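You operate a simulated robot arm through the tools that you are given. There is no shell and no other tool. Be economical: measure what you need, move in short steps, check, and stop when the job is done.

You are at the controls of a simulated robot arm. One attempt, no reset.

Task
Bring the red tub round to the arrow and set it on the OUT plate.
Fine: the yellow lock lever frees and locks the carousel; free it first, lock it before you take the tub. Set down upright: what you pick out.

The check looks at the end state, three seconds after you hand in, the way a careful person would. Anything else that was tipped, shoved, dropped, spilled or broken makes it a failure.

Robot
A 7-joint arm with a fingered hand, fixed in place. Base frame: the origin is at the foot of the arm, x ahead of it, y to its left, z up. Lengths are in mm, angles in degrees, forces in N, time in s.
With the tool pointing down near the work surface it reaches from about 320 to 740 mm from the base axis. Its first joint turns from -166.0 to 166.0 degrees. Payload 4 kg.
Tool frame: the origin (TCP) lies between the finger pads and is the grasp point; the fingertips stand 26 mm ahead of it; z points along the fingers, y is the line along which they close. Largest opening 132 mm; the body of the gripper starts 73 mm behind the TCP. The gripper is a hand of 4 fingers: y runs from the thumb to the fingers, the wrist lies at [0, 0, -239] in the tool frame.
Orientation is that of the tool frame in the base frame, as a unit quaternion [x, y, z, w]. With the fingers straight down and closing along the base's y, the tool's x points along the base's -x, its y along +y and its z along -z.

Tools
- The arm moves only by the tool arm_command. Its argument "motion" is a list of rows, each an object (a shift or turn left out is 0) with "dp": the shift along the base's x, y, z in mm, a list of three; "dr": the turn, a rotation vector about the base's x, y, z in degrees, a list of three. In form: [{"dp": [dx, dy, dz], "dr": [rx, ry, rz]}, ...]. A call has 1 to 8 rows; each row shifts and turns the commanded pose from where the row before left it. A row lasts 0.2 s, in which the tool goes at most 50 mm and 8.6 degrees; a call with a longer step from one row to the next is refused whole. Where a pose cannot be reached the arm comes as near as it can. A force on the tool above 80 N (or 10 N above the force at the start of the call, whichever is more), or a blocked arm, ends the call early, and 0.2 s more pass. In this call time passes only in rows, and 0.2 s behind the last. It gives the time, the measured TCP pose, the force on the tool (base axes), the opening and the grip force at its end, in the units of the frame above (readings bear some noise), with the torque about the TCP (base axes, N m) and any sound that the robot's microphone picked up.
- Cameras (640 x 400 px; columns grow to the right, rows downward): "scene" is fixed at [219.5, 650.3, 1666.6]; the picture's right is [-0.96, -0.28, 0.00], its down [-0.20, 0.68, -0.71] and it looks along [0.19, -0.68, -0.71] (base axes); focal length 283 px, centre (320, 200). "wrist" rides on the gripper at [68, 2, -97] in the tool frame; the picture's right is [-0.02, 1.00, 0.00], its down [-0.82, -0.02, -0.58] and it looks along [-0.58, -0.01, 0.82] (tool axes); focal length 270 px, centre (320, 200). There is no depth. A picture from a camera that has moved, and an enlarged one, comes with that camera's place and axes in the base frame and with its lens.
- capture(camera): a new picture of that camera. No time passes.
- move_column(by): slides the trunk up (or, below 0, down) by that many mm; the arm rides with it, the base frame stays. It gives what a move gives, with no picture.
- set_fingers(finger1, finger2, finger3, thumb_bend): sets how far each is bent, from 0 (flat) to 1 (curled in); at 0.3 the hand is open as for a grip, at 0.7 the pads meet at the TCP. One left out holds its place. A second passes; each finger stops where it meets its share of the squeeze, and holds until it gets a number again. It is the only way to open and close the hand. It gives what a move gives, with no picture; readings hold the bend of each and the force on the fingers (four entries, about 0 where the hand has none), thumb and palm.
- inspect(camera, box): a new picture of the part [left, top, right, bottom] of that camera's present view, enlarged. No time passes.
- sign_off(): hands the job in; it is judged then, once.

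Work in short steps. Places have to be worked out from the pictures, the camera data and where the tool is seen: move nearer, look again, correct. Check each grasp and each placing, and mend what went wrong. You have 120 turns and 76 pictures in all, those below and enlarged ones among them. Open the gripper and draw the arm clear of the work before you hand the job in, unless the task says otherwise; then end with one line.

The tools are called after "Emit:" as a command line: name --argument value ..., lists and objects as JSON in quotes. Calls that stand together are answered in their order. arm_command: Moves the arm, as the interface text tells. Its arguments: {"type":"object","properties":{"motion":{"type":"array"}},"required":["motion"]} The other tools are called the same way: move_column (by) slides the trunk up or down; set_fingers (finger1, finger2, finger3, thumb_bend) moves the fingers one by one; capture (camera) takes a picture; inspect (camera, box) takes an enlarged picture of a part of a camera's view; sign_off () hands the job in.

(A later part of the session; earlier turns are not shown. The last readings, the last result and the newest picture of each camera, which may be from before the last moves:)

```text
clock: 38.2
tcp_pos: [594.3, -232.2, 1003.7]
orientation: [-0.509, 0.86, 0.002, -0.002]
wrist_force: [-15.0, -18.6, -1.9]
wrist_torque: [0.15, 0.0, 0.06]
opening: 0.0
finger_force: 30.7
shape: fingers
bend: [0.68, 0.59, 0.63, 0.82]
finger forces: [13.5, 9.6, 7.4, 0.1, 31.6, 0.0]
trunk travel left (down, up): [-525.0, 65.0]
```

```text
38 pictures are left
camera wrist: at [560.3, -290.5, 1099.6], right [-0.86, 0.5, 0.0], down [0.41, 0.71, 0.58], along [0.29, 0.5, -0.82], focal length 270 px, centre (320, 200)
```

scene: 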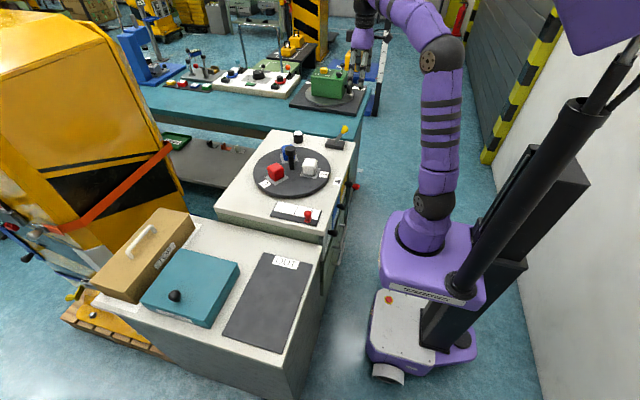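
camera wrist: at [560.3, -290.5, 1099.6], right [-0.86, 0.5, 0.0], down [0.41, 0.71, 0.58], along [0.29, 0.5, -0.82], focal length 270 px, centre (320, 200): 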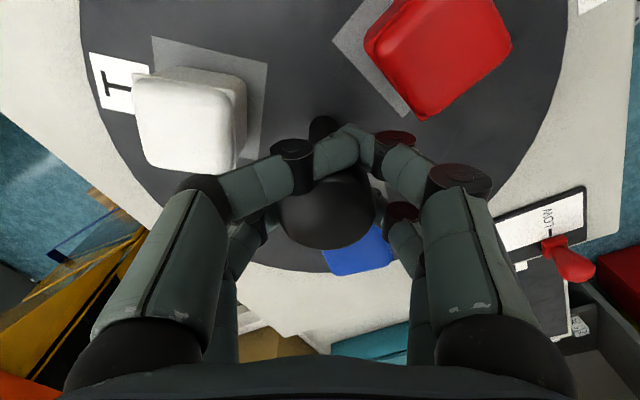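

Disc ≈-226°; about 14° left. Turn -10° and look at the scene view.

Emit:
arm_command --motion '[{"dp": [-1, 1, 0], "dr": [0, 0, -3]}, {"dp": [-1, 1, 0], "dr": [0, 0, -4]}, {"dr": [0, 0, -3]}]'

Emit:
inspect --camera "scene" --box '[230, 110, 350, 210]'

```text
clock: 39.0
tcp_pos: [590.9, -230.3, 1003.2]
orientation: [-0.433, 0.901, 0.0, -0.001]
wrist_force: [-10.9, -21.0, -2.8]
wrist_torque: [0.09, -0.11, 0.04]
opening: 0.0
finger_force: 24.8
shape: fingers
bend: [0.68, 0.59, 0.62, 0.81]
finger forces: [0.0, 8.5, 8.0, 0.1, 33.2, 0.1]
trunk travel left (down, up): [-525.0, 65.0]
```

```text
4.00 times, centred on (290, 160) of scene
camera zoom: at [219.5, 650.3, 1666.6], right [-0.96, -0.28, 0.0], down [-0.2, 0.68, -0.71], along [0.19, -0.68, -0.71], focal length 1131 px, centre (440, 360)
```

zoom: 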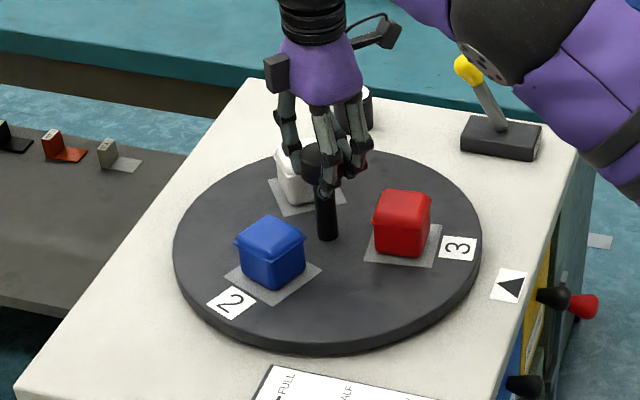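

Label 3 is at (458,248); the originally aligned label 1 was at (454,258) in this zoom, so ≈6–7° more.

Emit:
arm_command --motion '[{"dp": [-1, 1, 0], "dr": [0, 0, -3]}, {"dp": [0, 2, 0], "dr": [0, 0, -3]}]'

Emit:
inspect --camera "scene" --box '[230, 110, 350, 210]'

```text
clock: 39.6
tcp_pos: [590.3, -229.1, 1004.0]
orientation: [-0.385, 0.923, 0.0, -0.001]
wrist_force: [-9.0, -25.6, -0.3]
wrist_torque: [-0.05, -0.14, -0.08]
opening: 0.0
finger_force: 26.1
shape: fingers
bend: [0.68, 0.6, 0.61, 0.81]
finger forces: [0.0, 7.1, 9.4, 0.0, 35.5, 0.1]
trunk travel left (down, up): [-525.0, 65.0]
```

```text
4.00 times, centred on (290, 160) of scene
camera zoom: at [219.5, 650.3, 1666.6], right [-0.96, -0.28, 0.0], down [-0.2, 0.68, -0.71], along [0.19, -0.68, -0.71], focal length 1131 px, centre (440, 360)
```

zoom: 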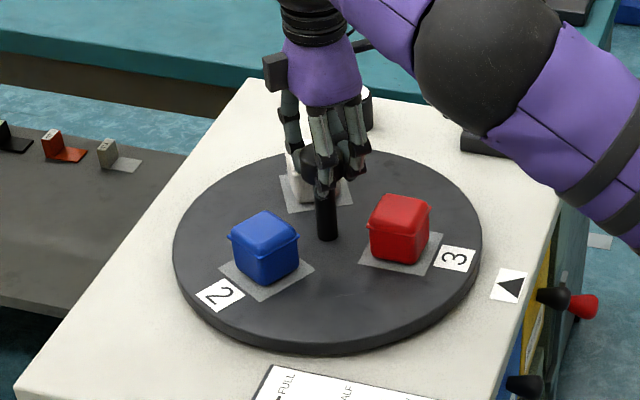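

Label 3 at (454,258) and label 2 at (220,294) now match the originally aligned positions exactly. Relieve the side load, then release.

Emit:
arm_command --motion '[{"dp": [-1, -3, 0]}, {"dp": [-1, -2, 0]}]'

Emit:
set_fingers --finger1 0.45 --finger2 0.45 --finger3 0.45 --thumb_bend 0.45

Emit:
capture --camera "scene"

Emit:
capture --camera "wrist"

```text
clock: 40.2
tcp_pos: [590.9, -229.5, 1003.5]
orientation: [-0.387, 0.922, 0.001, 0.001]
wrist_force: [-4.0, -15.6, -2.0]
wrist_torque: [0.04, -0.17, -0.11]
opening: 0.1
finger_force: 23.6
shape: fingers
bend: [0.68, 0.6, 0.61, 0.82]
finger forces: [0.0, 8.7, 9.1, 0.0, 28.8, 0.0]
trunk travel left (down, up): [-525.0, 65.0]
```

```text
clock: 41.2
tcp_pos: [589.6, -229.2, 1005.0]
orientation: [-0.385, 0.923, 0.001, 0.0]
wrist_force: [0.3, -0.3, -0.5]
wrist_torque: [0.0, 0.01, 0.0]
opening: 82.2
finger_force: 0.1
shape: fingers
bend: [0.45, 0.45, 0.45, 0.45]
finger forces: [0.1, 0.0, 0.0, 0.0, 0.1, 0.0]
trunk travel left (down, up): [-525.0, 65.0]
```

```text
35 pictures are left
```

scene: 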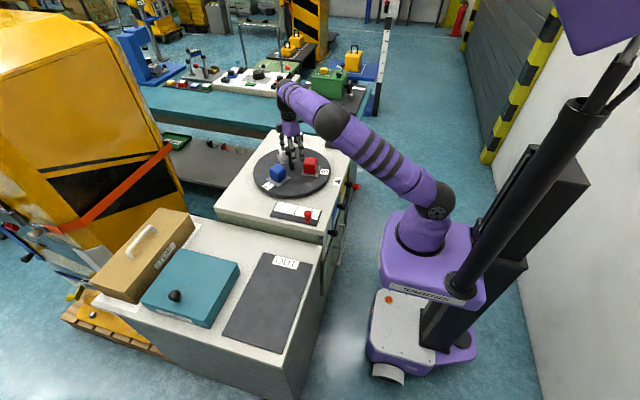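

```text
34 pictures are left
camera wrist: at [541.3, -275.8, 1100.0], right [-0.69, 0.72, 0.0], down [0.59, 0.57, 0.58], along [0.42, 0.4, -0.82], focal length 270 px, centre (320, 200)
```

wrist: 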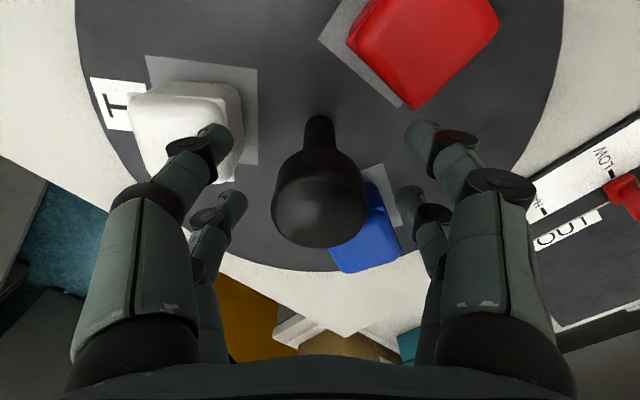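

Released; disc stayed put. I'll rise and unwind the tool turn (+314°) while moving towards the lever at a safe height.

Emit:
arm_command --motion '[{"dp": [0, 0, 40]}, {"dp": [0, 0, 50]}, {"dp": [0, 0, 20], "dr": [0, 0, 8.5]}, {"dr": [0, 0, 8.5]}, {"dr": [0, 0, 8.5]}, {"dr": [0, 0, 8.5]}, {"dr": [0, 0, 8.5]}, {"dr": [0, 0, 8.5]}]'

Emit:
arm_command --motion '[{"dr": [0, 0, 8.5]}, {"dr": [0, 0, 8.5]}, {"dr": [0, 0, 8.5]}, {"dr": [0, 0, 8.5]}, {"dr": [0, 0, 8.5]}, {"dr": [0, 0, 8.5]}, {"dr": [0, 0, 8.5]}, {"dr": [0, 0, 8.5]}]'

Emit:
arm_command --motion '[{"dr": [0, 0, 8.5]}, {"dr": [0, 0, 8.5]}, {"dr": [0, 0, 8.5]}, {"dr": [0, 0, 8.5]}, {"dr": [0, 0, 8.5]}, {"dr": [0, 0, 8.5]}, {"dr": [0, 0, 8.5]}, {"dr": [0, 0, 8.5]}]'

Emit:
arm_command --motion '[{"dr": [0, 0, 8.5]}, {"dr": [0, 0, 8.5]}, {"dr": [0, 0, 8.5]}, {"dr": [0, 0, 8.5]}, {"dr": [0, 0, 8.5]}, {"dr": [0, 0, 8.5]}, {"dr": [0, 0, 8.5]}, {"dr": [0, 0, 8.5]}]'

Emit:
set_fingers --finger1 0.7 --finger2 0.7 --finger3 0.7 --thumb_bend 0.7

```text
clock: 43.0
tcp_pos: [592.7, -231.5, 1115.1]
orientation: [0.746, -0.666, 0.0, 0.0]
wrist_force: [-0.3, 0.0, 0.3]
wrist_torque: [0.01, -0.02, 0.0]
opening: 82.1
finger_force: 0.1
shape: fingers
bend: [0.45, 0.45, 0.45, 0.45]
finger forces: [0.1, 0.0, 0.0, 0.0, 0.0, 0.0]
trunk travel left (down, up): [-525.0, 65.0]
```

```text
clock: 44.8
tcp_pos: [591.2, -229.9, 1113.3]
orientation: [0.991, -0.134, -0.001, 0.001]
wrist_force: [-0.8, 0.2, 0.2]
wrist_torque: [0.0, 0.05, 0.0]
opening: 82.4
finger_force: 0.0
shape: fingers
bend: [0.45, 0.45, 0.45, 0.45]
finger forces: [0.0, 0.0, 0.0, 0.0, 0.0, 0.0]
trunk travel left (down, up): [-525.0, 65.0]
```

```text
clock: 46.6
tcp_pos: [591.6, -229.4, 1115.7]
orientation: [0.897, 0.443, -0.001, -0.001]
wrist_force: [0.6, 0.6, 0.3]
wrist_torque: [-0.01, -0.02, 0.04]
opening: 82.4
finger_force: 0.1
shape: fingers
bend: [0.45, 0.45, 0.45, 0.45]
finger forces: [0.0, 0.1, 0.0, 0.0, 0.0, 0.0]
trunk travel left (down, up): [-525.0, 65.0]
```

```text
clock: 48.4
tcp_pos: [590.2, -229.1, 1114.6]
orientation: [0.495, 0.869, 0.0, 0.0]
wrist_force: [-0.2, -0.1, -0.1]
wrist_torque: [-0.01, -0.01, 0.02]
opening: 82.3
finger_force: 0.0
shape: fingers
bend: [0.45, 0.45, 0.45, 0.45]
finger forces: [0.1, 0.0, 0.1, 0.0, 0.1, 0.1]
trunk travel left (down, up): [-525.0, 65.0]
```

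```text
clock: 49.4
tcp_pos: [591.1, -229.5, 1113.5]
orientation: [0.497, 0.868, 0.0, 0.0]
wrist_force: [-0.4, 0.0, 0.2]
wrist_torque: [0.0, -0.01, 0.03]
opening: 1.4
finger_force: 0.1
shape: fingers
bend: [0.7, 0.7, 0.7, 0.7]
finger forces: [0.0, 0.0, 0.1, 0.0, 0.0, 0.0]
trunk travel left (down, up): [-525.0, 65.0]
```

Yaw ≈-59.5°. Finish unwinding to 0 while moving to above the far side of the lever.

Emit:
arm_command --motion '[{"dp": [-4, -30, 0], "dr": [0, 0, 8.5]}, {"dp": [-4, -30, 0], "dr": [0, 0, 8.5]}, {"dp": [-4, -30, 0], "dr": [0, 0, 8.5]}, {"dp": [-4, -30, 0], "dr": [0, 0, 8.5]}, {"dp": [-4, -30, 0], "dr": [0, 0, 8.5]}, {"dp": [-4, -30, 0], "dr": [0, 0, 8.5]}, {"dp": [-4, -31, 0], "dr": [0, 0, 8.5]}, {"dp": [-2, -30, 0]}]'

Emit:
capture --camera "wrist"

Emit:
inspect --camera "scene" --box '[230, 90, 370, 210]'

```text
clock: 51.2
tcp_pos: [527.6, -446.0, 1114.7]
orientation: [0.0, 1.0, 0.0, 0.0]
wrist_force: [-0.5, 0.4, 0.4]
wrist_torque: [-0.04, -0.05, 0.02]
opening: 1.5
finger_force: 0.0
shape: fingers
bend: [0.7, 0.7, 0.7, 0.7]
finger forces: [0.0, 0.0, 0.0, 0.0, 0.1, 0.1]
out of reach, approached as far as the arm can: row 6, 7, 8
trunk travel left (down, up): [-525.0, 65.0]
```

```text
33 pictures are left
camera wrist: at [459.0, -443.4, 1209.9], right [0.03, 1.0, 0.0], down [0.82, -0.02, 0.58], along [0.58, -0.01, -0.82], focal length 270 px, centre (320, 200)
```

wrist: 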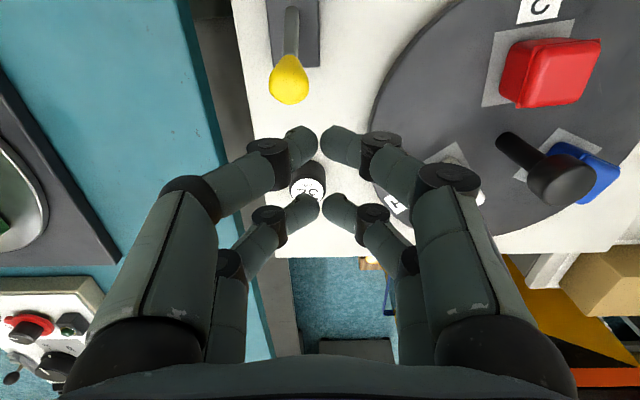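

```text
3.33 times, centred on (300, 150) of scene
camera zoom: at [219.5, 650.3, 1666.6], right [-0.96, -0.28, 0.0], down [-0.2, 0.68, -0.71], along [0.19, -0.68, -0.71], focal length 942 px, centre (387, 367)
```

zoom: 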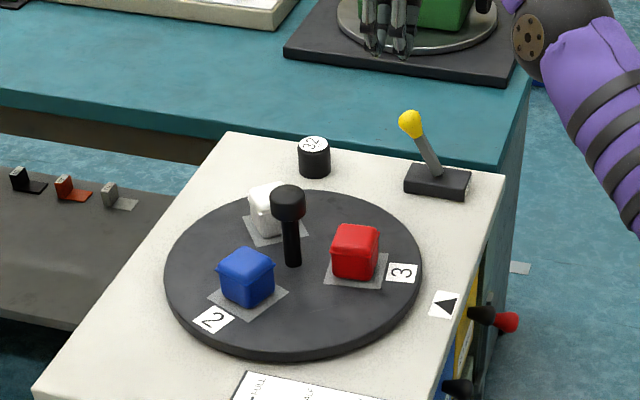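

That pose was out of reach. Ball now ≈(504,-467,980). Instead I'll straddle the lever with the hand open from above, close below the ball, and pull towards -x. First back off to be above the ball.

Emit:
set_fingers --finger1 0.42 --finger2 0.42 --finger3 0.42 --thumb_bend 0.42

Emit:
arm_command --motion '[{"dp": [-20, 0, 0]}, {"dp": [-10, 0, 0]}]'

```text
clock: 52.2
tcp_pos: [528.8, -446.2, 1113.1]
orientation: [0.001, 1.0, 0.0, 0.0]
wrist_force: [0.1, 0.3, 0.1]
wrist_torque: [0.03, 0.01, 0.01]
opening: 92.4
finger_force: 0.1
shape: fingers
bend: [0.42, 0.42, 0.42, 0.42]
finger forces: [0.1, 0.0, 0.0, 0.0, 0.1, 0.0]
trunk travel left (down, up): [-525.0, 65.0]
```

```text
clock: 52.8
tcp_pos: [499.2, -448.5, 1113.8]
orientation: [0.0, 1.0, 0.0, 0.002]
wrist_force: [-0.3, 0.0, 0.2]
wrist_torque: [0.01, -0.01, 0.01]
opening: 92.7
finger_force: 0.0
shape: fingers
bend: [0.42, 0.42, 0.42, 0.42]
finger forces: [0.1, 0.0, 0.0, 0.1, 0.0, 0.0]
trunk travel left (down, up): [-525.0, 65.0]
```

Shift to y≈-468 and lower to z≈1040, then look.

Emit:
arm_command --motion '[{"dp": [0, -10, -20]}, {"dp": [2, -9, -30]}, {"dp": [2, 0, -24]}]'

Emit:
capture --camera "wrist"

```text
clock: 53.6
tcp_pos: [504.1, -466.8, 1037.4]
orientation: [0.001, 1.0, 0.0, 0.0]
wrist_force: [0.3, -0.6, -0.5]
wrist_torque: [0.0, 0.0, -0.03]
opening: 92.6
finger_force: 0.0
shape: fingers
bend: [0.42, 0.42, 0.42, 0.42]
finger forces: [0.0, 0.1, 0.1, 0.0, 0.0, 0.1]
trunk travel left (down, up): [-525.0, 65.0]
```

```text
31 pictures are left
camera wrist: at [435.6, -465.1, 1133.5], right [0.03, 1.0, 0.0], down [0.82, -0.02, 0.58], along [0.58, -0.02, -0.82], focal length 270 px, centre (320, 200)
```

wrist: 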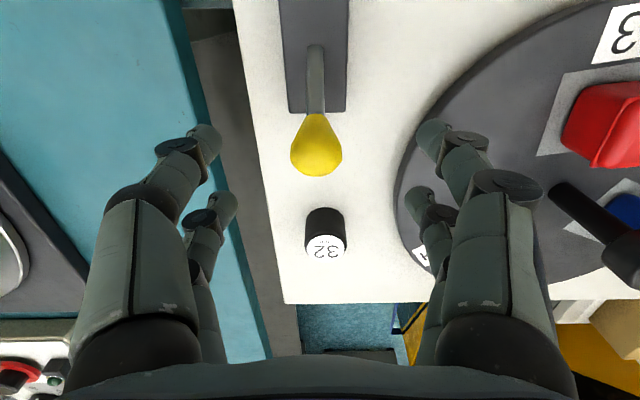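

Ball at ≈(506,-469,980), well centred. Descend to z≈966 and close.

Emit:
arm_command --motion '[{"dp": [0, -2, -25]}, {"dp": [0, 0, -25]}, {"dp": [0, 0, -21]}]'

Emit:
set_fingers --finger1 0.7 --finger2 0.7 --finger3 0.7 --thumb_bend 0.7

Emit:
inspect --camera "scene" --box '[280, 80, 400, 180]'

```text
clock: 54.4
tcp_pos: [501.5, -466.8, 965.1]
orientation: [0.0, 1.0, 0.0, 0.0]
wrist_force: [0.0, -0.2, 0.4]
wrist_torque: [0.0, 0.02, -0.01]
opening: 92.5
finger_force: 0.0
shape: fingers
bend: [0.42, 0.42, 0.42, 0.42]
finger forces: [0.0, 0.0, 0.0, 0.0, 0.0, 0.0]
trunk travel left (down, up): [-525.0, 65.0]
```

```text
clock: 55.4
tcp_pos: [502.0, -468.2, 965.7]
orientation: [0.001, 1.0, 0.001, 0.0]
wrist_force: [-0.1, -3.8, -1.5]
wrist_torque: [-0.08, -0.02, 0.06]
opening: 9.6
finger_force: 2.6
shape: fingers
bend: [0.69, 0.7, 0.7, 0.67]
finger forces: [0.9, 0.0, 0.1, 0.1, 5.4, 0.0]
trunk travel left (down, up): [-525.0, 65.0]
```

```text
4.00 times, centred on (340, 130) of scene
camera zoom: at [219.5, 650.3, 1666.6], right [-0.96, -0.28, 0.0], down [-0.2, 0.68, -0.71], along [0.19, -0.68, -0.71], focal length 1131 px, centre (240, 480)
```

zoom: 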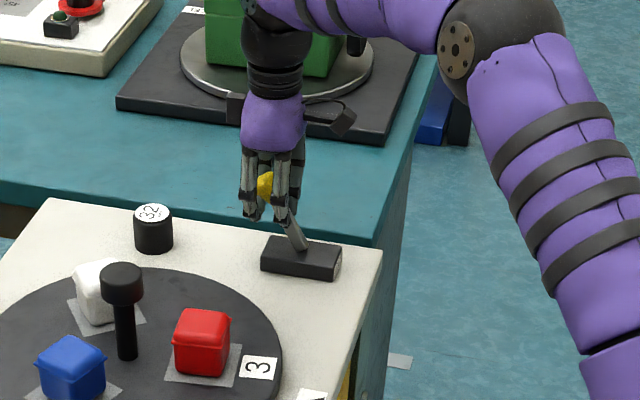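

Ball is caged between the finger pairs. Pull toward -x about 76 mm.

Emit:
arm_command --motion '[{"dp": [-10, 0, 0]}, {"dp": [-12, 0, 0]}, {"dp": [-12, 0, 0]}, {"dp": [-12, 0, 0]}, {"dp": [-10, 0, 0]}, {"dp": [-10, 0, 0]}]'

Emit:
inspect --camera "scene" --box '[280, 80, 400, 180]'

```text
clock: 56.8
tcp_pos: [439.6, -469.1, 971.5]
orientation: [0.0, 1.0, -0.001, 0.003]
wrist_force: [20.2, -3.5, 1.3]
wrist_torque: [-0.05, -0.67, 0.14]
opening: 3.8
finger_force: 11.9
shape: fingers
bend: [0.7, 0.7, 0.7, 0.69]
finger forces: [0.0, 0.1, 20.1, 0.0, 3.1, 0.1]
trunk travel left (down, up): [-525.0, 65.0]
```

```text
4.00 times, centred on (340, 130) of scene
camera zoom: at [219.5, 650.3, 1666.6], right [-0.96, -0.28, 0.0], down [-0.2, 0.68, -0.71], along [0.19, -0.68, -0.71], focal length 1131 px, centre (240, 480)
```

zoom: 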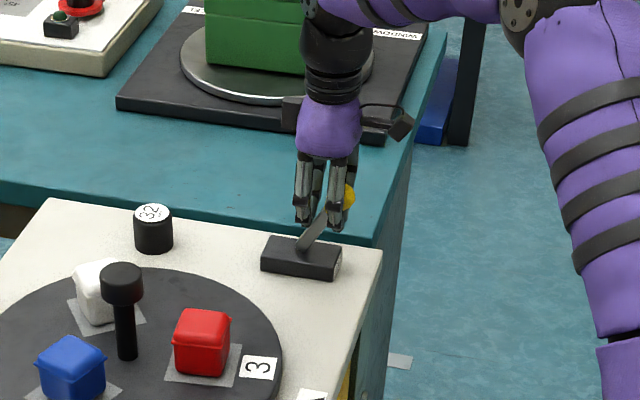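

Lever is back at its LOCK end with 20 N against the stop. Release, rise, and look toward the red tub.

Emit:
set_fingers --finger1 0.4 --finger2 0.4 --finger3 0.4 --thumb_bend 0.4

Emit:
arm_command --motion '[{"dp": [0, 0, 45]}, {"dp": [0, 0, 50]}, {"dp": [0, 0, 25]}, {"dp": [-6, 45, 0]}, {"dp": [-6, 48, 0]}, {"dp": [-6, 48, 0]}, {"dp": [-6, 48, 0]}, {"dp": [-6, 48, 0]}]'

Emit:
capture --camera "wrist"

Emit:
inspect --camera "scene" --box '[230, 100, 370, 220]'

```text
clock: 57.8
tcp_pos: [433.4, -469.0, 968.6]
orientation: [0.001, 1.0, 0.0, 0.001]
wrist_force: [0.1, 0.6, -0.7]
wrist_torque: [0.01, 0.04, -0.02]
opening: 99.1
finger_force: 0.1
shape: fingers
bend: [0.4, 0.4, 0.4, 0.4]
finger forces: [0.0, 0.1, 0.1, 0.0, 0.0, 0.0]
trunk travel left (down, up): [-525.0, 65.0]
```

```text
clock: 59.6
tcp_pos: [408.1, -232.5, 1090.6]
orientation: [0.0, 1.0, 0.0, 0.001]
wrist_force: [-0.7, 0.0, -0.1]
wrist_torque: [0.0, 0.02, 0.01]
opening: 99.6
finger_force: 0.1
shape: fingers
bend: [0.4, 0.4, 0.4, 0.4]
finger forces: [0.0, 0.0, 0.1, 0.0, 0.0, 0.0]
trunk travel left (down, up): [-525.0, 65.0]
```

```text
28 pictures are left
camera wrist: at [339.1, -229.1, 1187.7], right [0.03, 1.0, 0.0], down [0.82, -0.02, 0.58], along [0.58, -0.02, -0.82], focal length 270 px, centre (320, 200)
```

wrist: 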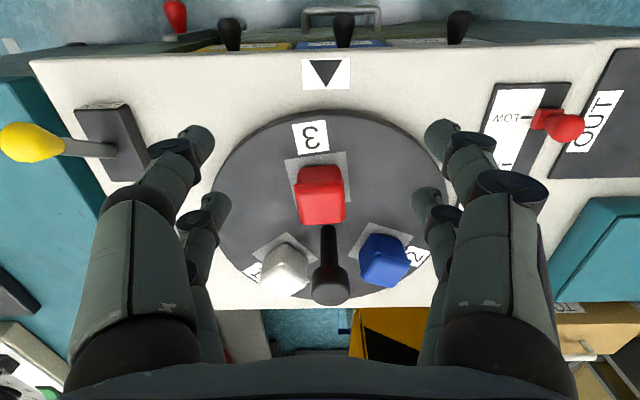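

```text
3.33 times, centred on (300, 160) of scene
camera zoom: at [219.5, 650.3, 1666.6], right [-0.96, -0.28, 0.0], down [-0.2, 0.68, -0.71], along [0.19, -0.68, -0.71], focal length 942 px, centre (387, 333)
```

zoom: 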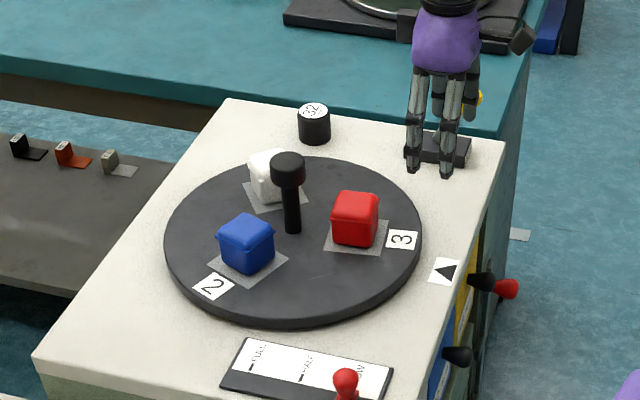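

The disc sprang ≈6–7° off the arrow when I released the knob. I'll fix it properly: unlock again, turn ≈-7° with a lighter, centred grip, then relock. First back to the lever with the hand closed.

Emit:
set_fingers --finger1 0.7 --finger2 0.7 --finger3 0.7 --thumb_bend 0.7

Emit:
arm_command --motion '[{"dp": [-12, -48, 0]}, {"dp": [-12, -48, 0]}, {"dp": [-13, -48, 0]}, {"dp": [-13, -48, 0]}, {"dp": [-13, -46, 0]}, {"dp": [0, 0, -45]}, {"dp": [0, 0, -45]}, {"dp": [0, 0, -34]}]'

Emit:
inspect --camera "scene" --box '[280, 80, 400, 180]'

```text
clock: 60.6
tcp_pos: [407.5, -232.9, 1091.0]
orientation: [0.001, 1.0, 0.001, 0.0]
wrist_force: [-0.5, -0.7, -0.9]
wrist_torque: [-0.03, 0.02, 0.01]
opening: 1.5
finger_force: 0.1
shape: fingers
bend: [0.7, 0.7, 0.7, 0.7]
finger forces: [0.0, 0.0, 0.0, 0.1, 0.0, 0.0]
trunk travel left (down, up): [-525.0, 65.0]
```

```text
clock: 62.4
tcp_pos: [344.0, -468.6, 963.9]
orientation: [0.001, 1.0, 0.0, 0.001]
wrist_force: [0.1, -0.7, 0.8]
wrist_torque: [0.02, -0.01, 0.01]
opening: 1.3
finger_force: 0.1
shape: fingers
bend: [0.7, 0.7, 0.7, 0.7]
finger forces: [0.0, 0.0, 0.1, 0.0, 0.0, 0.0]
trunk travel left (down, up): [-525.0, 65.0]
```

```text
4.00 times, centred on (340, 130) of scene
camera zoom: at [219.5, 650.3, 1666.6], right [-0.96, -0.28, 0.0], down [-0.2, 0.68, -0.71], along [0.19, -0.68, -0.71], focal length 1131 px, centre (240, 480)
```

zoom: 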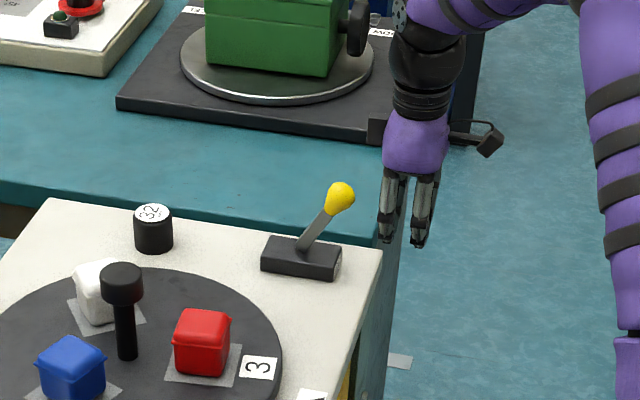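

Lever sits exactly at its original lock position. Push it free again as before.

Emit:
arm_command --motion '[{"dp": [22, 0, 0]}, {"dp": [18, 0, 0]}, {"dp": [15, 0, 0]}, {"dp": [13, 0, 0]}, {"dp": [11, 0, 0]}, {"dp": [11, 0, 0]}, {"dp": [11, 0, 0]}, {"dp": [10, 0, 0]}]'

Emit:
inspect --camera "scene" --box '[280, 80, 400, 180]'

```text
clock: 64.2
tcp_pos: [451.6, -470.7, 965.6]
orientation: [0.002, 1.0, 0.0, -0.001]
wrist_force: [-20.0, -1.7, 7.1]
wrist_torque: [-0.11, 0.39, -0.13]
opening: 1.2
finger_force: 11.4
shape: fingers
bend: [0.7, 0.7, 0.71, 0.7]
finger forces: [0.0, 0.1, 21.6, 0.0, 0.0, 0.0]
trunk travel left (down, up): [-525.0, 65.0]
```

```text
4.00 times, centred on (340, 130) of scene
camera zoom: at [219.5, 650.3, 1666.6], right [-0.96, -0.28, 0.0], down [-0.2, 0.68, -0.71], along [0.19, -0.68, -0.71], focal length 1131 px, centre (240, 480)
```

zoom: 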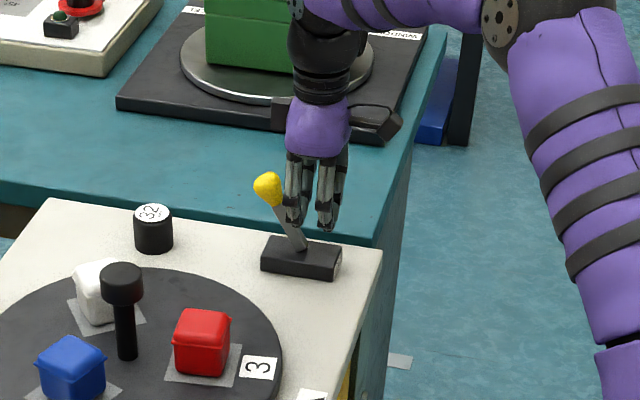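

Freed again. Back off, rise, and go over the knob.

Emit:
arm_command --motion '[{"dp": [-25, 0, 0]}, {"dp": [-30, 0, 5]}, {"dp": [0, 0, 48]}, {"dp": [0, 0, 50]}, {"dp": [15, 40, 35]}, {"dp": [30, 38, 0]}, {"dp": [32, 36, 0]}, {"dp": [32, 36, 0]}]'

Emit:
set_fingers --finger1 0.45 --finger2 0.45 --finger3 0.45 --thumb_bend 0.45

Emit:
arm_command --motion '[{"dp": [30, 33, 0]}, {"dp": [30, 33, 0]}, {"dp": [29, 32, 0]}]'

```text
refused: row 5 steps farther than a row can; nothing moved
```

```text
clock: 65.2
tcp_pos: [456.3, -468.1, 963.7]
orientation: [0.001, 1.0, 0.001, 0.001]
wrist_force: [0.8, 0.1, 0.3]
wrist_torque: [0.01, 0.02, -0.01]
opening: 82.5
finger_force: 0.1
shape: fingers
bend: [0.45, 0.45, 0.45, 0.45]
finger forces: [0.1, 0.0, 0.1, 0.0, 0.0, 0.0]
trunk travel left (down, up): [-525.0, 65.0]
```

```text
clock: 66.0
tcp_pos: [510.9, -404.2, 962.0]
orientation: [0.023, 0.999, -0.016, -0.017]
wrist_force: [-15.9, -28.9, 8.6]
wrist_torque: [-0.86, 0.43, -0.38]
opening: 113.7
finger_force: 41.1
shape: fingers
bend: [0.45, 0.45, 0.4, 0.33]
finger forces: [0.1, 0.0, 30.7, 0.0, 51.0, 0.1]
trunk travel left (down, up): [-525.0, 65.0]
stopped in row 3: the force on the tool passed its limit at 85 N (the readings are from after the stop); the commanded pose is now the measured one
```

The first call was refused and the low move then pressed the fingers sideways against the lever; it stopped by itself. Look at the state before doing anything.

Emit:
inspect --camera "scene" --box '[240, 80, 400, 190]'

Emit:
capture --camera "wrist"

```text
3.64 times, centred on (320, 135) of scene
camera zoom: at [219.5, 650.3, 1666.6], right [-0.96, -0.28, 0.0], down [-0.2, 0.68, -0.71], along [0.19, -0.68, -0.71], focal length 1028 px, centre (320, 436)
```

zoom: 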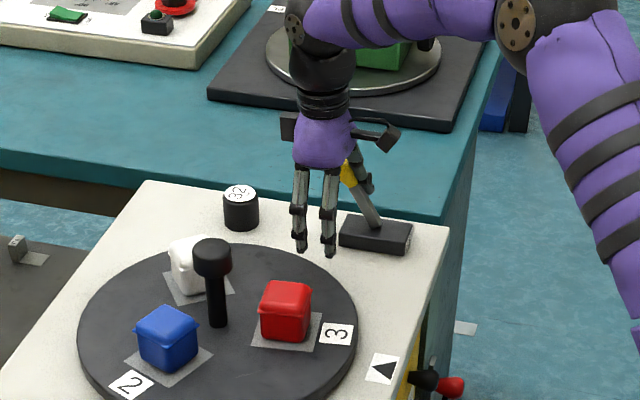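

```text
23 pictures are left
camera wrist: at [446.9, -395.5, 1060.1], right [0.07, 1.0, -0.03], down [0.83, -0.04, 0.55], along [0.55, -0.07, -0.83], focal length 270 px, centre (320, 200)
```

wrist: 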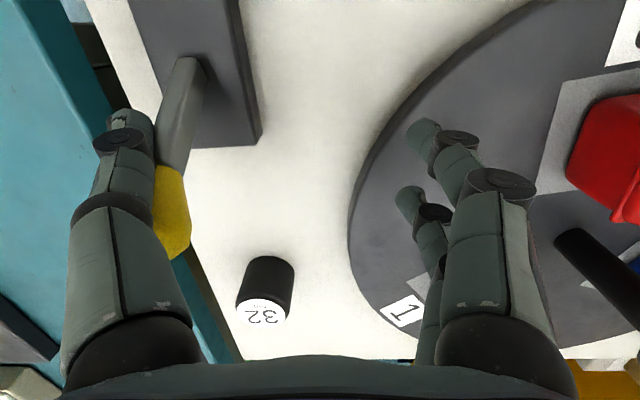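

Nothing damaged; the thumb is against the lever's outer side and lever is still free. Back off in -y, then rise, and re-level the tool.

Emit:
arm_command --motion '[{"dp": [-10, -20, 0]}, {"dp": [0, -15, 0], "dr": [1.8, -1.95, 2.6]}]'

Emit:
capture --camera "wrist"

```text
clock: 66.6
tcp_pos: [508.9, -429.0, 958.7]
orientation: [-0.007, 1.0, 0.007, 0.002]
wrist_force: [-7.2, -7.0, 0.0]
wrist_torque: [0.05, -0.14, -0.22]
opening: 88.4
finger_force: 4.3
shape: fingers
bend: [0.45, 0.45, 0.44, 0.44]
finger forces: [0.0, 0.1, 0.0, 0.1, 9.8, 0.1]
trunk travel left (down, up): [-525.0, 65.0]
```

```text
22 pictures are left
camera wrist: at [439.6, -428.4, 1054.0], right [0.01, 1.0, 0.02], down [0.81, -0.02, 0.58], along [0.58, 0.01, -0.81], focal length 270 px, centre (320, 200)
```

wrist: 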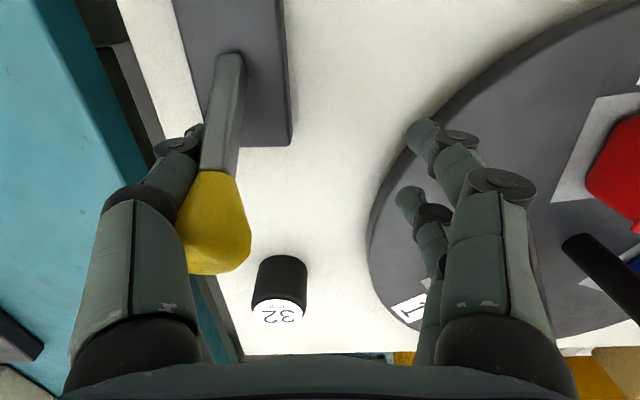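

Almost free (10 N). Centre on the lever in y, then rise straight up.

Emit:
arm_command --motion '[{"dp": [0, -18, 0]}, {"dp": [0, -18, 0]}, {"dp": [0, 0, 35]}, {"dp": [0, 0, 45]}, {"dp": [0, 0, 45]}]'

Emit:
inspect --camera "scene" --box '[240, 80, 400, 190]'

```text
clock: 67.8
tcp_pos: [508.0, -465.4, 1087.0]
orientation: [-0.005, 1.0, 0.007, 0.002]
wrist_force: [-0.3, -0.9, 0.7]
wrist_torque: [0.0, -0.03, 0.0]
opening: 83.3
finger_force: 0.0
shape: fingers
bend: [0.45, 0.45, 0.44, 0.45]
finger forces: [0.1, 0.0, 0.0, 0.0, 0.1, 0.0]
trunk travel left (down, up): [-525.0, 65.0]
```

```text
3.64 times, centred on (320, 135) of scene
camera zoom: at [219.5, 650.3, 1666.6], right [-0.96, -0.28, 0.0], down [-0.2, 0.68, -0.71], along [0.19, -0.68, -0.71], focal length 1028 px, centre (320, 436)
```

zoom: 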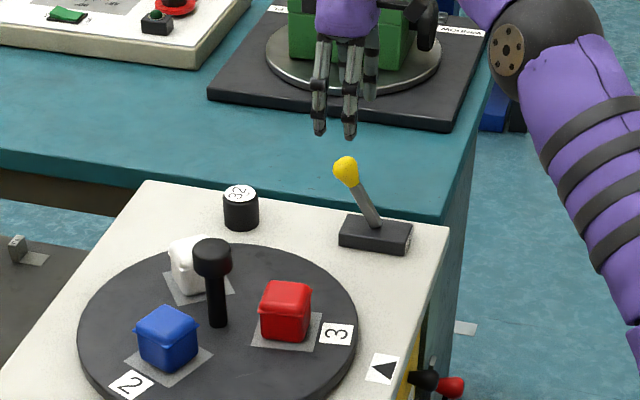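

All fine. Now go over the knob (594.5,-223.5), levelling on the way; no dependent moves batched this time.

Emit:
arm_command --motion '[{"dp": [14, 40, 0], "dr": [-0.8, 0.2, -0.6]}, {"dp": [14, 40, 0]}, {"dp": [14, 40, 0]}, {"dp": [15, 41, 0]}, {"dp": [15, 41, 0]}, {"dp": [15, 40, 0]}]'

Emit:
capture --camera "wrist"

```text
clock: 69.2
tcp_pos: [594.0, -222.4, 1088.4]
orientation: [0.001, 1.0, -0.001, 0.0]
wrist_force: [-0.5, 0.4, 0.4]
wrist_torque: [-0.02, 0.03, -0.01]
opening: 83.0
finger_force: 0.1
shape: fingers
bend: [0.45, 0.45, 0.44, 0.45]
finger forces: [0.0, 0.0, 0.0, 0.0, 0.0, 0.1]
trunk travel left (down, up): [-525.0, 65.0]
```

```text
20 pictures are left
camera wrist: at [525.6, -219.8, 1183.9], right [0.03, 1.0, 0.0], down [0.82, -0.02, 0.58], along [0.58, -0.02, -0.82], focal length 270 px, centre (320, 200)
```

wrist: 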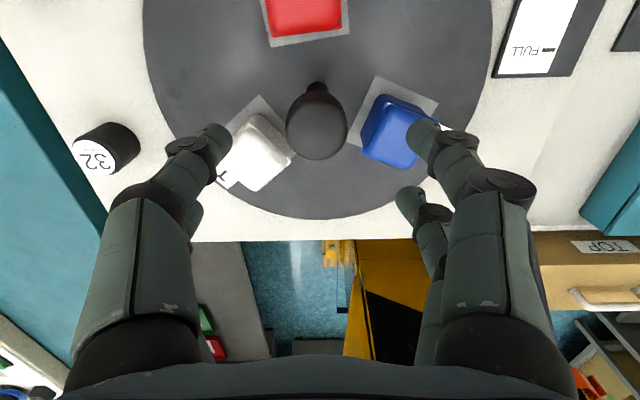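

Combining views, the axis is ≈(595.5,-225). Lower onto the knob there.

Emit:
arm_command --motion '[{"dp": [1.5, -2.5, -25]}, {"dp": [0, 0, -33]}, {"dp": [0, 0, -30]}]'

Emit:
set_fingers --finger1 0.69 --finger2 0.69 --finger3 0.69 --thumb_bend 0.69

Emit:
capture --camera "wrist"

```text
clock: 70.0
tcp_pos: [596.7, -225.7, 997.5]
orientation: [0.001, 1.0, -0.001, 0.0]
wrist_force: [-0.2, 0.0, 0.6]
wrist_torque: [0.02, 0.04, 0.01]
opening: 83.0
finger_force: 0.0
shape: fingers
bend: [0.45, 0.45, 0.44, 0.45]
finger forces: [0.0, 0.0, 0.1, 0.0, 0.0, 0.0]
trunk travel left (down, up): [-525.0, 65.0]
```

```text
clock: 71.0
tcp_pos: [596.9, -226.3, 996.5]
orientation: [0.0, 1.0, -0.001, 0.0]
wrist_force: [-1.3, -1.0, -7.0]
wrist_torque: [-0.03, 0.02, 0.04]
opening: 23.2
finger_force: 8.6
shape: fingers
bend: [0.63, 0.65, 0.66, 0.66]
finger forces: [5.5, 3.3, 2.7, 0.1, 6.9, 0.0]
trunk travel left (down, up): [-525.0, 65.0]
```

```text
19 pictures are left
camera wrist: at [528.6, -223.2, 1092.3], right [0.03, 1.0, 0.0], down [0.82, -0.02, 0.58], along [0.58, -0.02, -0.82], focal length 270 px, centre (320, 200)
```

wrist: 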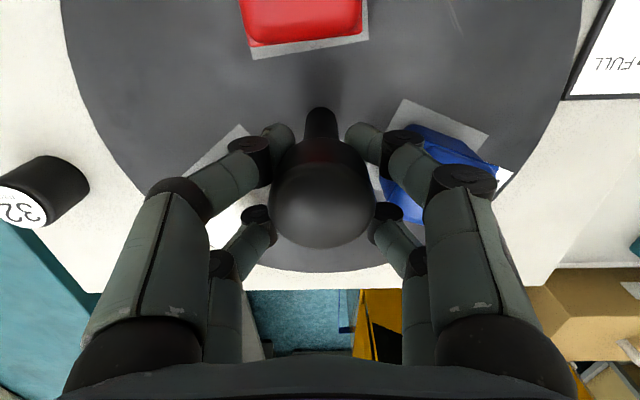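

Even, centred grip. Turn -7° gently.

Emit:
arm_command --motion '[{"dr": [0, 0, -1.5]}, {"dr": [0, 0, -2]}, {"dr": [0, 0, -2]}, {"dr": [0, 0, -1.5]}]'

Emit:
inspect --camera "scene" --box '[230, 110, 350, 210]'

```text
clock: 72.0
tcp_pos: [596.9, -226.7, 996.7]
orientation: [0.061, 0.998, 0.0, -0.001]
wrist_force: [-0.6, -1.5, -8.7]
wrist_torque: [-0.01, -0.02, 0.05]
opening: 23.8
finger_force: 10.3
shape: fingers
bend: [0.63, 0.65, 0.65, 0.66]
finger forces: [5.8, 4.1, 3.3, 0.0, 6.5, 0.1]
trunk travel left (down, up): [-525.0, 65.0]
```

```text
4.00 times, centred on (290, 160) of scene
camera zoom: at [219.5, 650.3, 1666.6], right [-0.96, -0.28, 0.0], down [-0.2, 0.68, -0.71], along [0.19, -0.68, -0.71], focal length 1131 px, centre (440, 360)
```

zoom: 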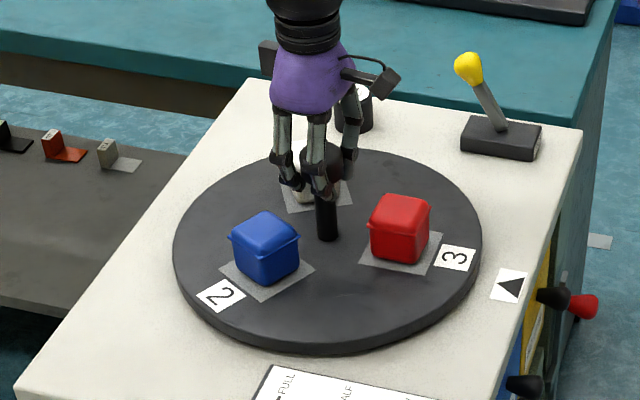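

Aligned again (label 3 at (455,258)). Release gently and recheck from the same view.

Emit:
set_fingers --finger1 0.6 --finger2 0.6 --finger3 0.6 --thumb_bend 0.6

Emit:
set_fingers --finger1 0.45 --finger2 0.45 --finger3 0.45 --thumb_bend 0.45

Emit:
arm_command --motion '[{"dp": [0, 0, 35]}, {"dp": [0, 0, 45]}]'

Emit:
inspect --camera "scene" --box '[230, 110, 350, 210]'

```text
clock: 73.0
tcp_pos: [596.1, -227.4, 996.5]
orientation: [0.061, 0.998, -0.001, 0.0]
wrist_force: [-0.5, -0.2, 0.4]
wrist_torque: [0.0, 0.0, -0.04]
opening: 32.3
finger_force: 0.0
shape: fingers
bend: [0.6, 0.6, 0.6, 0.6]
finger forces: [0.0, 0.0, 0.0, 0.1, 0.0, 0.1]
trunk travel left (down, up): [-525.0, 65.0]
```

```text
clock: 74.0
tcp_pos: [596.3, -227.1, 997.4]
orientation: [0.061, 0.998, -0.001, 0.001]
wrist_force: [0.1, 0.4, 0.5]
wrist_torque: [0.05, -0.01, 0.01]
opening: 82.3
finger_force: 0.0
shape: fingers
bend: [0.45, 0.45, 0.45, 0.45]
finger forces: [0.1, 0.0, 0.0, 0.0, 0.0, 0.1]
trunk travel left (down, up): [-525.0, 65.0]
```

```text
clock: 74.6
tcp_pos: [599.4, -223.7, 1077.0]
orientation: [0.061, 0.998, -0.001, 0.0]
wrist_force: [0.7, -0.4, -0.6]
wrist_torque: [0.03, 0.0, 0.0]
opening: 82.5
finger_force: 0.0
shape: fingers
bend: [0.45, 0.45, 0.45, 0.45]
finger forces: [0.0, 0.1, 0.0, 0.1, 0.0, 0.1]
trunk travel left (down, up): [-525.0, 65.0]
```

```text
4.00 times, centred on (290, 160) of scene
camera zoom: at [219.5, 650.3, 1666.6], right [-0.96, -0.28, 0.0], down [-0.2, 0.68, -0.71], along [0.19, -0.68, -0.71], focal length 1131 px, centre (440, 360)
```

zoom: 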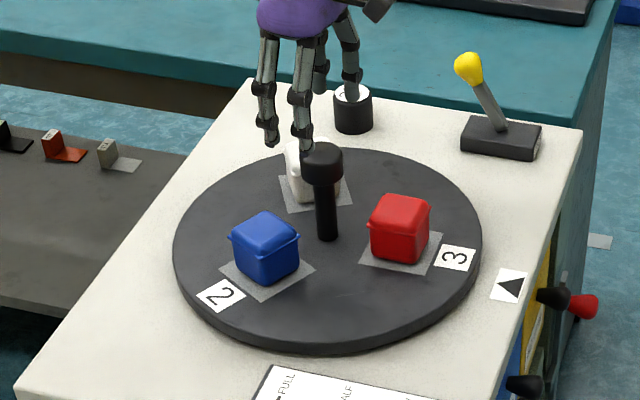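

It stayed aligned. Go above the lever ball (502,-468), un-yawing 7°.

Emit:
arm_command --motion '[{"dp": [-17, -40, 2], "dr": [0, 0, 3.5]}, {"dp": [-16, -41, 2], "dr": [0, 0, 3.5]}, {"dp": [-16, -41, 0]}, {"dp": [-16, -41, 0]}, {"dp": [-16, -41, 0]}, {"dp": [-16, -40, 0]}]'

```text
clock: 76.0
tcp_pos: [497.3, -474.0, 1079.6]
orientation: [0.002, 1.0, 0.0, 0.0]
wrist_force: [0.0, 0.3, 0.0]
wrist_torque: [0.04, -0.01, 0.0]
opening: 82.5
finger_force: 0.0
shape: fingers
bend: [0.45, 0.45, 0.45, 0.45]
finger forces: [0.1, 0.1, 0.0, 0.0, 0.1, 0.0]
trunk travel left (down, up): [-525.0, 65.0]
```

Descend straddling the ball to z≈966 (opening 92 as before, y≈-468).

Emit:
set_fingers --finger1 0.42 --finger2 0.42 --finger3 0.42 --thumb_bend 0.42

Emit:
arm_command --motion '[{"dp": [3, 3, -20]}, {"dp": [2, 2, -20]}, {"dp": [0, 0, -25]}, {"dp": [0, 0, -25]}, {"dp": [0, 0, -24]}]'

```text
clock: 77.0
tcp_pos: [500.5, -470.7, 1078.9]
orientation: [0.001, 1.0, -0.001, -0.001]
wrist_force: [0.1, 0.1, -0.1]
wrist_torque: [-0.05, 0.05, 0.03]
opening: 92.6
finger_force: 0.0
shape: fingers
bend: [0.42, 0.42, 0.42, 0.42]
finger forces: [0.0, 0.1, 0.0, 0.0, 0.0, 0.0]
trunk travel left (down, up): [-525.0, 65.0]
```

```text
clock: 78.2
tcp_pos: [503.4, -464.0, 968.0]
orientation: [0.001, 1.0, -0.001, 0.001]
wrist_force: [0.1, -0.6, 0.2]
wrist_torque: [-0.02, -0.02, -0.01]
opening: 92.7
finger_force: 0.1
shape: fingers
bend: [0.42, 0.42, 0.42, 0.42]
finger forces: [0.1, 0.0, 0.0, 0.0, 0.0, 0.0]
trunk travel left (down, up): [-525.0, 65.0]
```

No contact on the way down. Close around it, nudging y by -3 first.

Emit:
arm_command --motion '[{"dp": [0, -4, -2]}]'

Emit:
set_fingers --finger1 0.7 --finger2 0.7 --finger3 0.7 --thumb_bend 0.7

```text
clock: 78.6
tcp_pos: [503.5, -469.1, 964.5]
orientation: [0.0, 1.0, -0.001, 0.001]
wrist_force: [0.2, -0.4, 0.1]
wrist_torque: [0.01, 0.0, 0.01]
opening: 92.5
finger_force: 0.1
shape: fingers
bend: [0.42, 0.42, 0.42, 0.42]
finger forces: [0.1, 0.1, 0.0, 0.0, 0.0, 0.0]
trunk travel left (down, up): [-525.0, 65.0]
```

```text
clock: 79.6
tcp_pos: [504.5, -468.6, 966.1]
orientation: [0.001, 1.0, -0.002, 0.001]
wrist_force: [0.1, -2.1, -0.8]
wrist_torque: [-0.05, 0.02, 0.02]
opening: 9.8
finger_force: 3.0
shape: fingers
bend: [0.68, 0.7, 0.7, 0.68]
finger forces: [1.9, 0.1, 0.0, 0.0, 3.6, 0.1]
trunk travel left (down, up): [-525.0, 65.0]
```

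Same hold as before; pull the lever to LOCK.

Emit:
arm_command --motion '[{"dp": [-12, 0, 0]}, {"dp": [-12, 0, 0]}, {"dp": [-12, 0, 0]}, {"dp": [-12, 0, 0]}, {"dp": [-11, 0, 0]}, {"dp": [-10, 0, 0]}]'

Emit:
inspect --camera "scene" --box '[230, 90, 390, 210]'

```text
clock: 81.0
tcp_pos: [441.0, -467.5, 965.5]
orientation: [-0.001, 1.0, -0.002, 0.005]
wrist_force: [24.8, -3.8, 6.1]
wrist_torque: [-0.09, -0.74, 0.16]
opening: 3.5
finger_force: 13.2
shape: fingers
bend: [0.7, 0.7, 0.7, 0.69]
finger forces: [0.1, 0.1, 24.1, 0.1, 1.8, 0.0]
trunk travel left (down, up): [-525.0, 65.0]
```

```text
3.33 times, centred on (310, 150) of scene
camera zoom: at [219.5, 650.3, 1666.6], right [-0.96, -0.28, 0.0], down [-0.2, 0.68, -0.71], along [0.19, -0.68, -0.71], focal length 942 px, centre (353, 367)
```

zoom: 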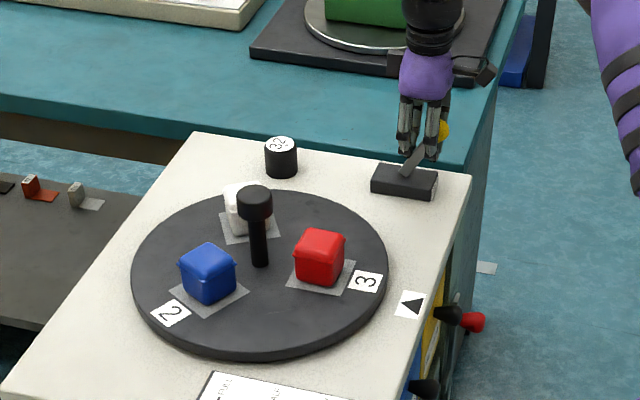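

Locked at the stop (25 N), disc still aligned. Open, rise straight up.

Emit:
set_fingers --finger1 0.35 --finger2 0.35 --finger3 0.35 --thumb_bend 0.35

Emit:
arm_command --motion '[{"dp": [0, 0, 45]}, {"dp": [0, 0, 48]}, {"dp": [0, 0, 30]}]'

```text
clock: 82.0
tcp_pos: [434.1, -468.7, 965.5]
orientation: [0.0, 1.0, 0.0, 0.0]
wrist_force: [-0.1, -0.6, -0.3]
wrist_torque: [0.01, 0.0, 0.01]
opening: 116.2
finger_force: 0.2
shape: fingers
bend: [0.35, 0.35, 0.35, 0.35]
finger forces: [0.1, 0.0, 0.0, 0.0, 0.1, 0.0]
trunk travel left (down, up): [-525.0, 65.0]
```

```text
clock: 82.8
tcp_pos: [435.2, -468.6, 1087.2]
orientation: [0.0, 1.0, -0.001, 0.002]
wrist_force: [0.0, -0.1, 0.3]
wrist_torque: [0.02, -0.03, 0.0]
opening: 116.1
finger_force: 0.1
shape: fingers
bend: [0.35, 0.35, 0.35, 0.35]
finger forces: [0.1, 0.0, 0.0, 0.0, 0.1, 0.0]
trunk travel left (down, up): [-525.0, 65.0]
```

Now over towards the red tub: to ≈(455,-226,1070), and look.

Emit:
arm_command --motion '[{"dp": [3, 40, -3]}, {"dp": [3, 40, -3]}, {"dp": [3, 40, -3]}, {"dp": [3, 40, -3]}, {"dp": [4, 41, -3]}, {"dp": [4, 41, -2]}]'

Emit:
capture --camera "wrist"

```text
clock: 84.2
tcp_pos: [456.1, -229.2, 1071.2]
orientation: [0.0, 1.0, 0.0, 0.001]
wrist_force: [0.0, 0.6, 0.9]
wrist_torque: [0.01, 0.0, 0.01]
opening: 116.3
finger_force: 0.1
shape: fingers
bend: [0.35, 0.35, 0.35, 0.35]
finger forces: [0.1, 0.0, 0.0, 0.0, 0.0, 0.0]
trunk travel left (down, up): [-525.0, 65.0]
```

```text
15 pictures are left
camera wrist: at [386.6, -226.6, 1167.2], right [0.03, 1.0, 0.0], down [0.82, -0.02, 0.58], along [0.58, -0.02, -0.82], focal length 270 px, centre (320, 200)
```

wrist: 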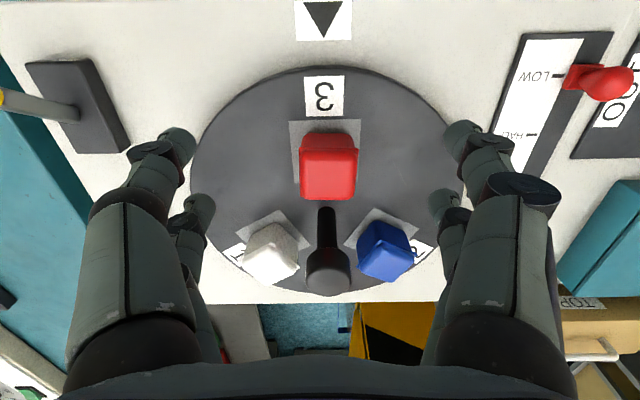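

Disc aligned and locked. Red tub ≈(511,-223), top z≈950, ~56 mm wide. Move above it, then check centring.

Emit:
arm_command --motion '[{"dp": [18, 2, -20]}, {"dp": [18, 2, -20]}, {"dp": [18, 2, -21]}]'

Emit:
capture --camera "wrist"

```text
clock: 85.0
tcp_pos: [510.0, -225.4, 1010.9]
orientation: [0.0, 1.0, -0.001, -0.001]
wrist_force: [-0.1, -0.5, 0.2]
wrist_torque: [0.01, 0.02, 0.02]
opening: 116.2
finger_force: 0.0
shape: fingers
bend: [0.35, 0.35, 0.35, 0.35]
finger forces: [0.0, 0.0, 0.1, 0.0, 0.0, 0.0]
trunk travel left (down, up): [-525.0, 65.0]
```

```text
14 pictures are left
camera wrist: at [441.7, -222.9, 1106.7], right [0.03, 1.0, 0.0], down [0.82, -0.02, 0.58], along [0.58, -0.02, -0.82], focal length 270 px, centre (320, 200)
```

wrist: 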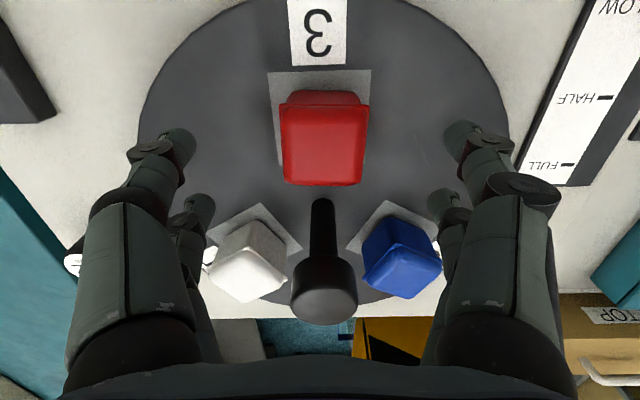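

Tub centred at ≈(511,-222.5), top ≈955. Descend to z≈925.

Emit:
arm_command --motion '[{"dp": [1, 3, -26]}, {"dp": [0, 0, -30]}, {"dp": [0, 0, -30]}]'

Emit:
capture --camera "wrist"

```text
clock: 85.8
tcp_pos: [512.3, -218.0, 930.3]
orientation: [0.0, 1.0, -0.003, 0.006]
wrist_force: [-2.8, -3.1, 37.4]
wrist_torque: [0.72, 0.66, 0.1]
opening: 119.4
finger_force: 19.7
shape: fingers
bend: [0.36, 0.34, 0.35, 0.35]
finger forces: [19.4, 5.3, 1.2, 0.1, 12.7, 0.0]
trunk travel left (down, up): [-525.0, 65.0]
```

```text
13 pictures are left
camera wrist: at [442.8, -215.0, 1026.1], right [0.03, 1.0, -0.01], down [0.81, -0.02, 0.59], along [0.59, -0.02, -0.81], focal length 270 px, centre (320, 200)
```

wrist: 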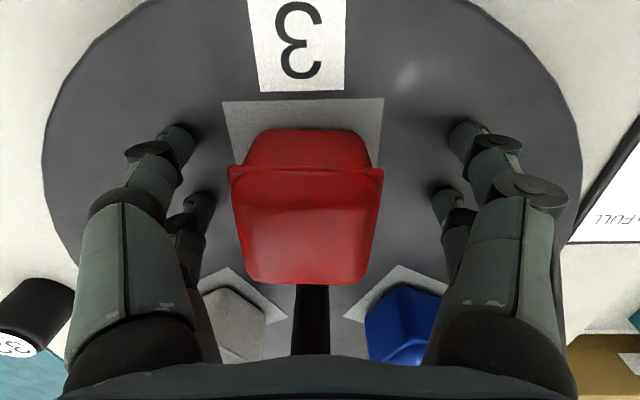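

The fingertips are touching the disc (37 N), so it is higher than I thought (≈903). Raise 7 mm and centre y on the tub (-222), then look at forces.

Emit:
arm_command --motion '[{"dp": [0, 0, 7]}, {"dp": [0, -4, 0], "dr": [-0.5, -0.3, 0]}]'

```text
clock: 86.4
tcp_pos: [511.3, -220.3, 931.2]
orientation: [0.001, 1.0, -0.005, 0.001]
wrist_force: [0.2, 3.3, 10.7]
wrist_torque: [0.06, 0.11, -0.01]
opening: 118.7
finger_force: 5.4
shape: fingers
bend: [0.34, 0.34, 0.35, 0.35]
finger forces: [3.1, 2.3, 0.9, 0.1, 4.7, 0.0]
trunk travel left (down, up): [-525.0, 65.0]
```

Still touching with 11 N; raise 6 mm more.

Emit:
arm_command --motion '[{"dp": [0, -1, 6], "dr": [0.5, 0, 0]}]'

```text
clock: 86.8
tcp_pos: [509.6, -221.4, 938.0]
orientation: [-0.001, 1.0, -0.001, 0.003]
wrist_force: [0.2, 1.0, -0.2]
wrist_torque: [0.02, 0.0, -0.04]
opening: 116.7
finger_force: 0.1
shape: fingers
bend: [0.35, 0.35, 0.35, 0.35]
finger forces: [0.0, 0.1, 0.1, 0.0, 0.0, 0.0]
trunk travel left (down, up): [-525.0, 65.0]
```

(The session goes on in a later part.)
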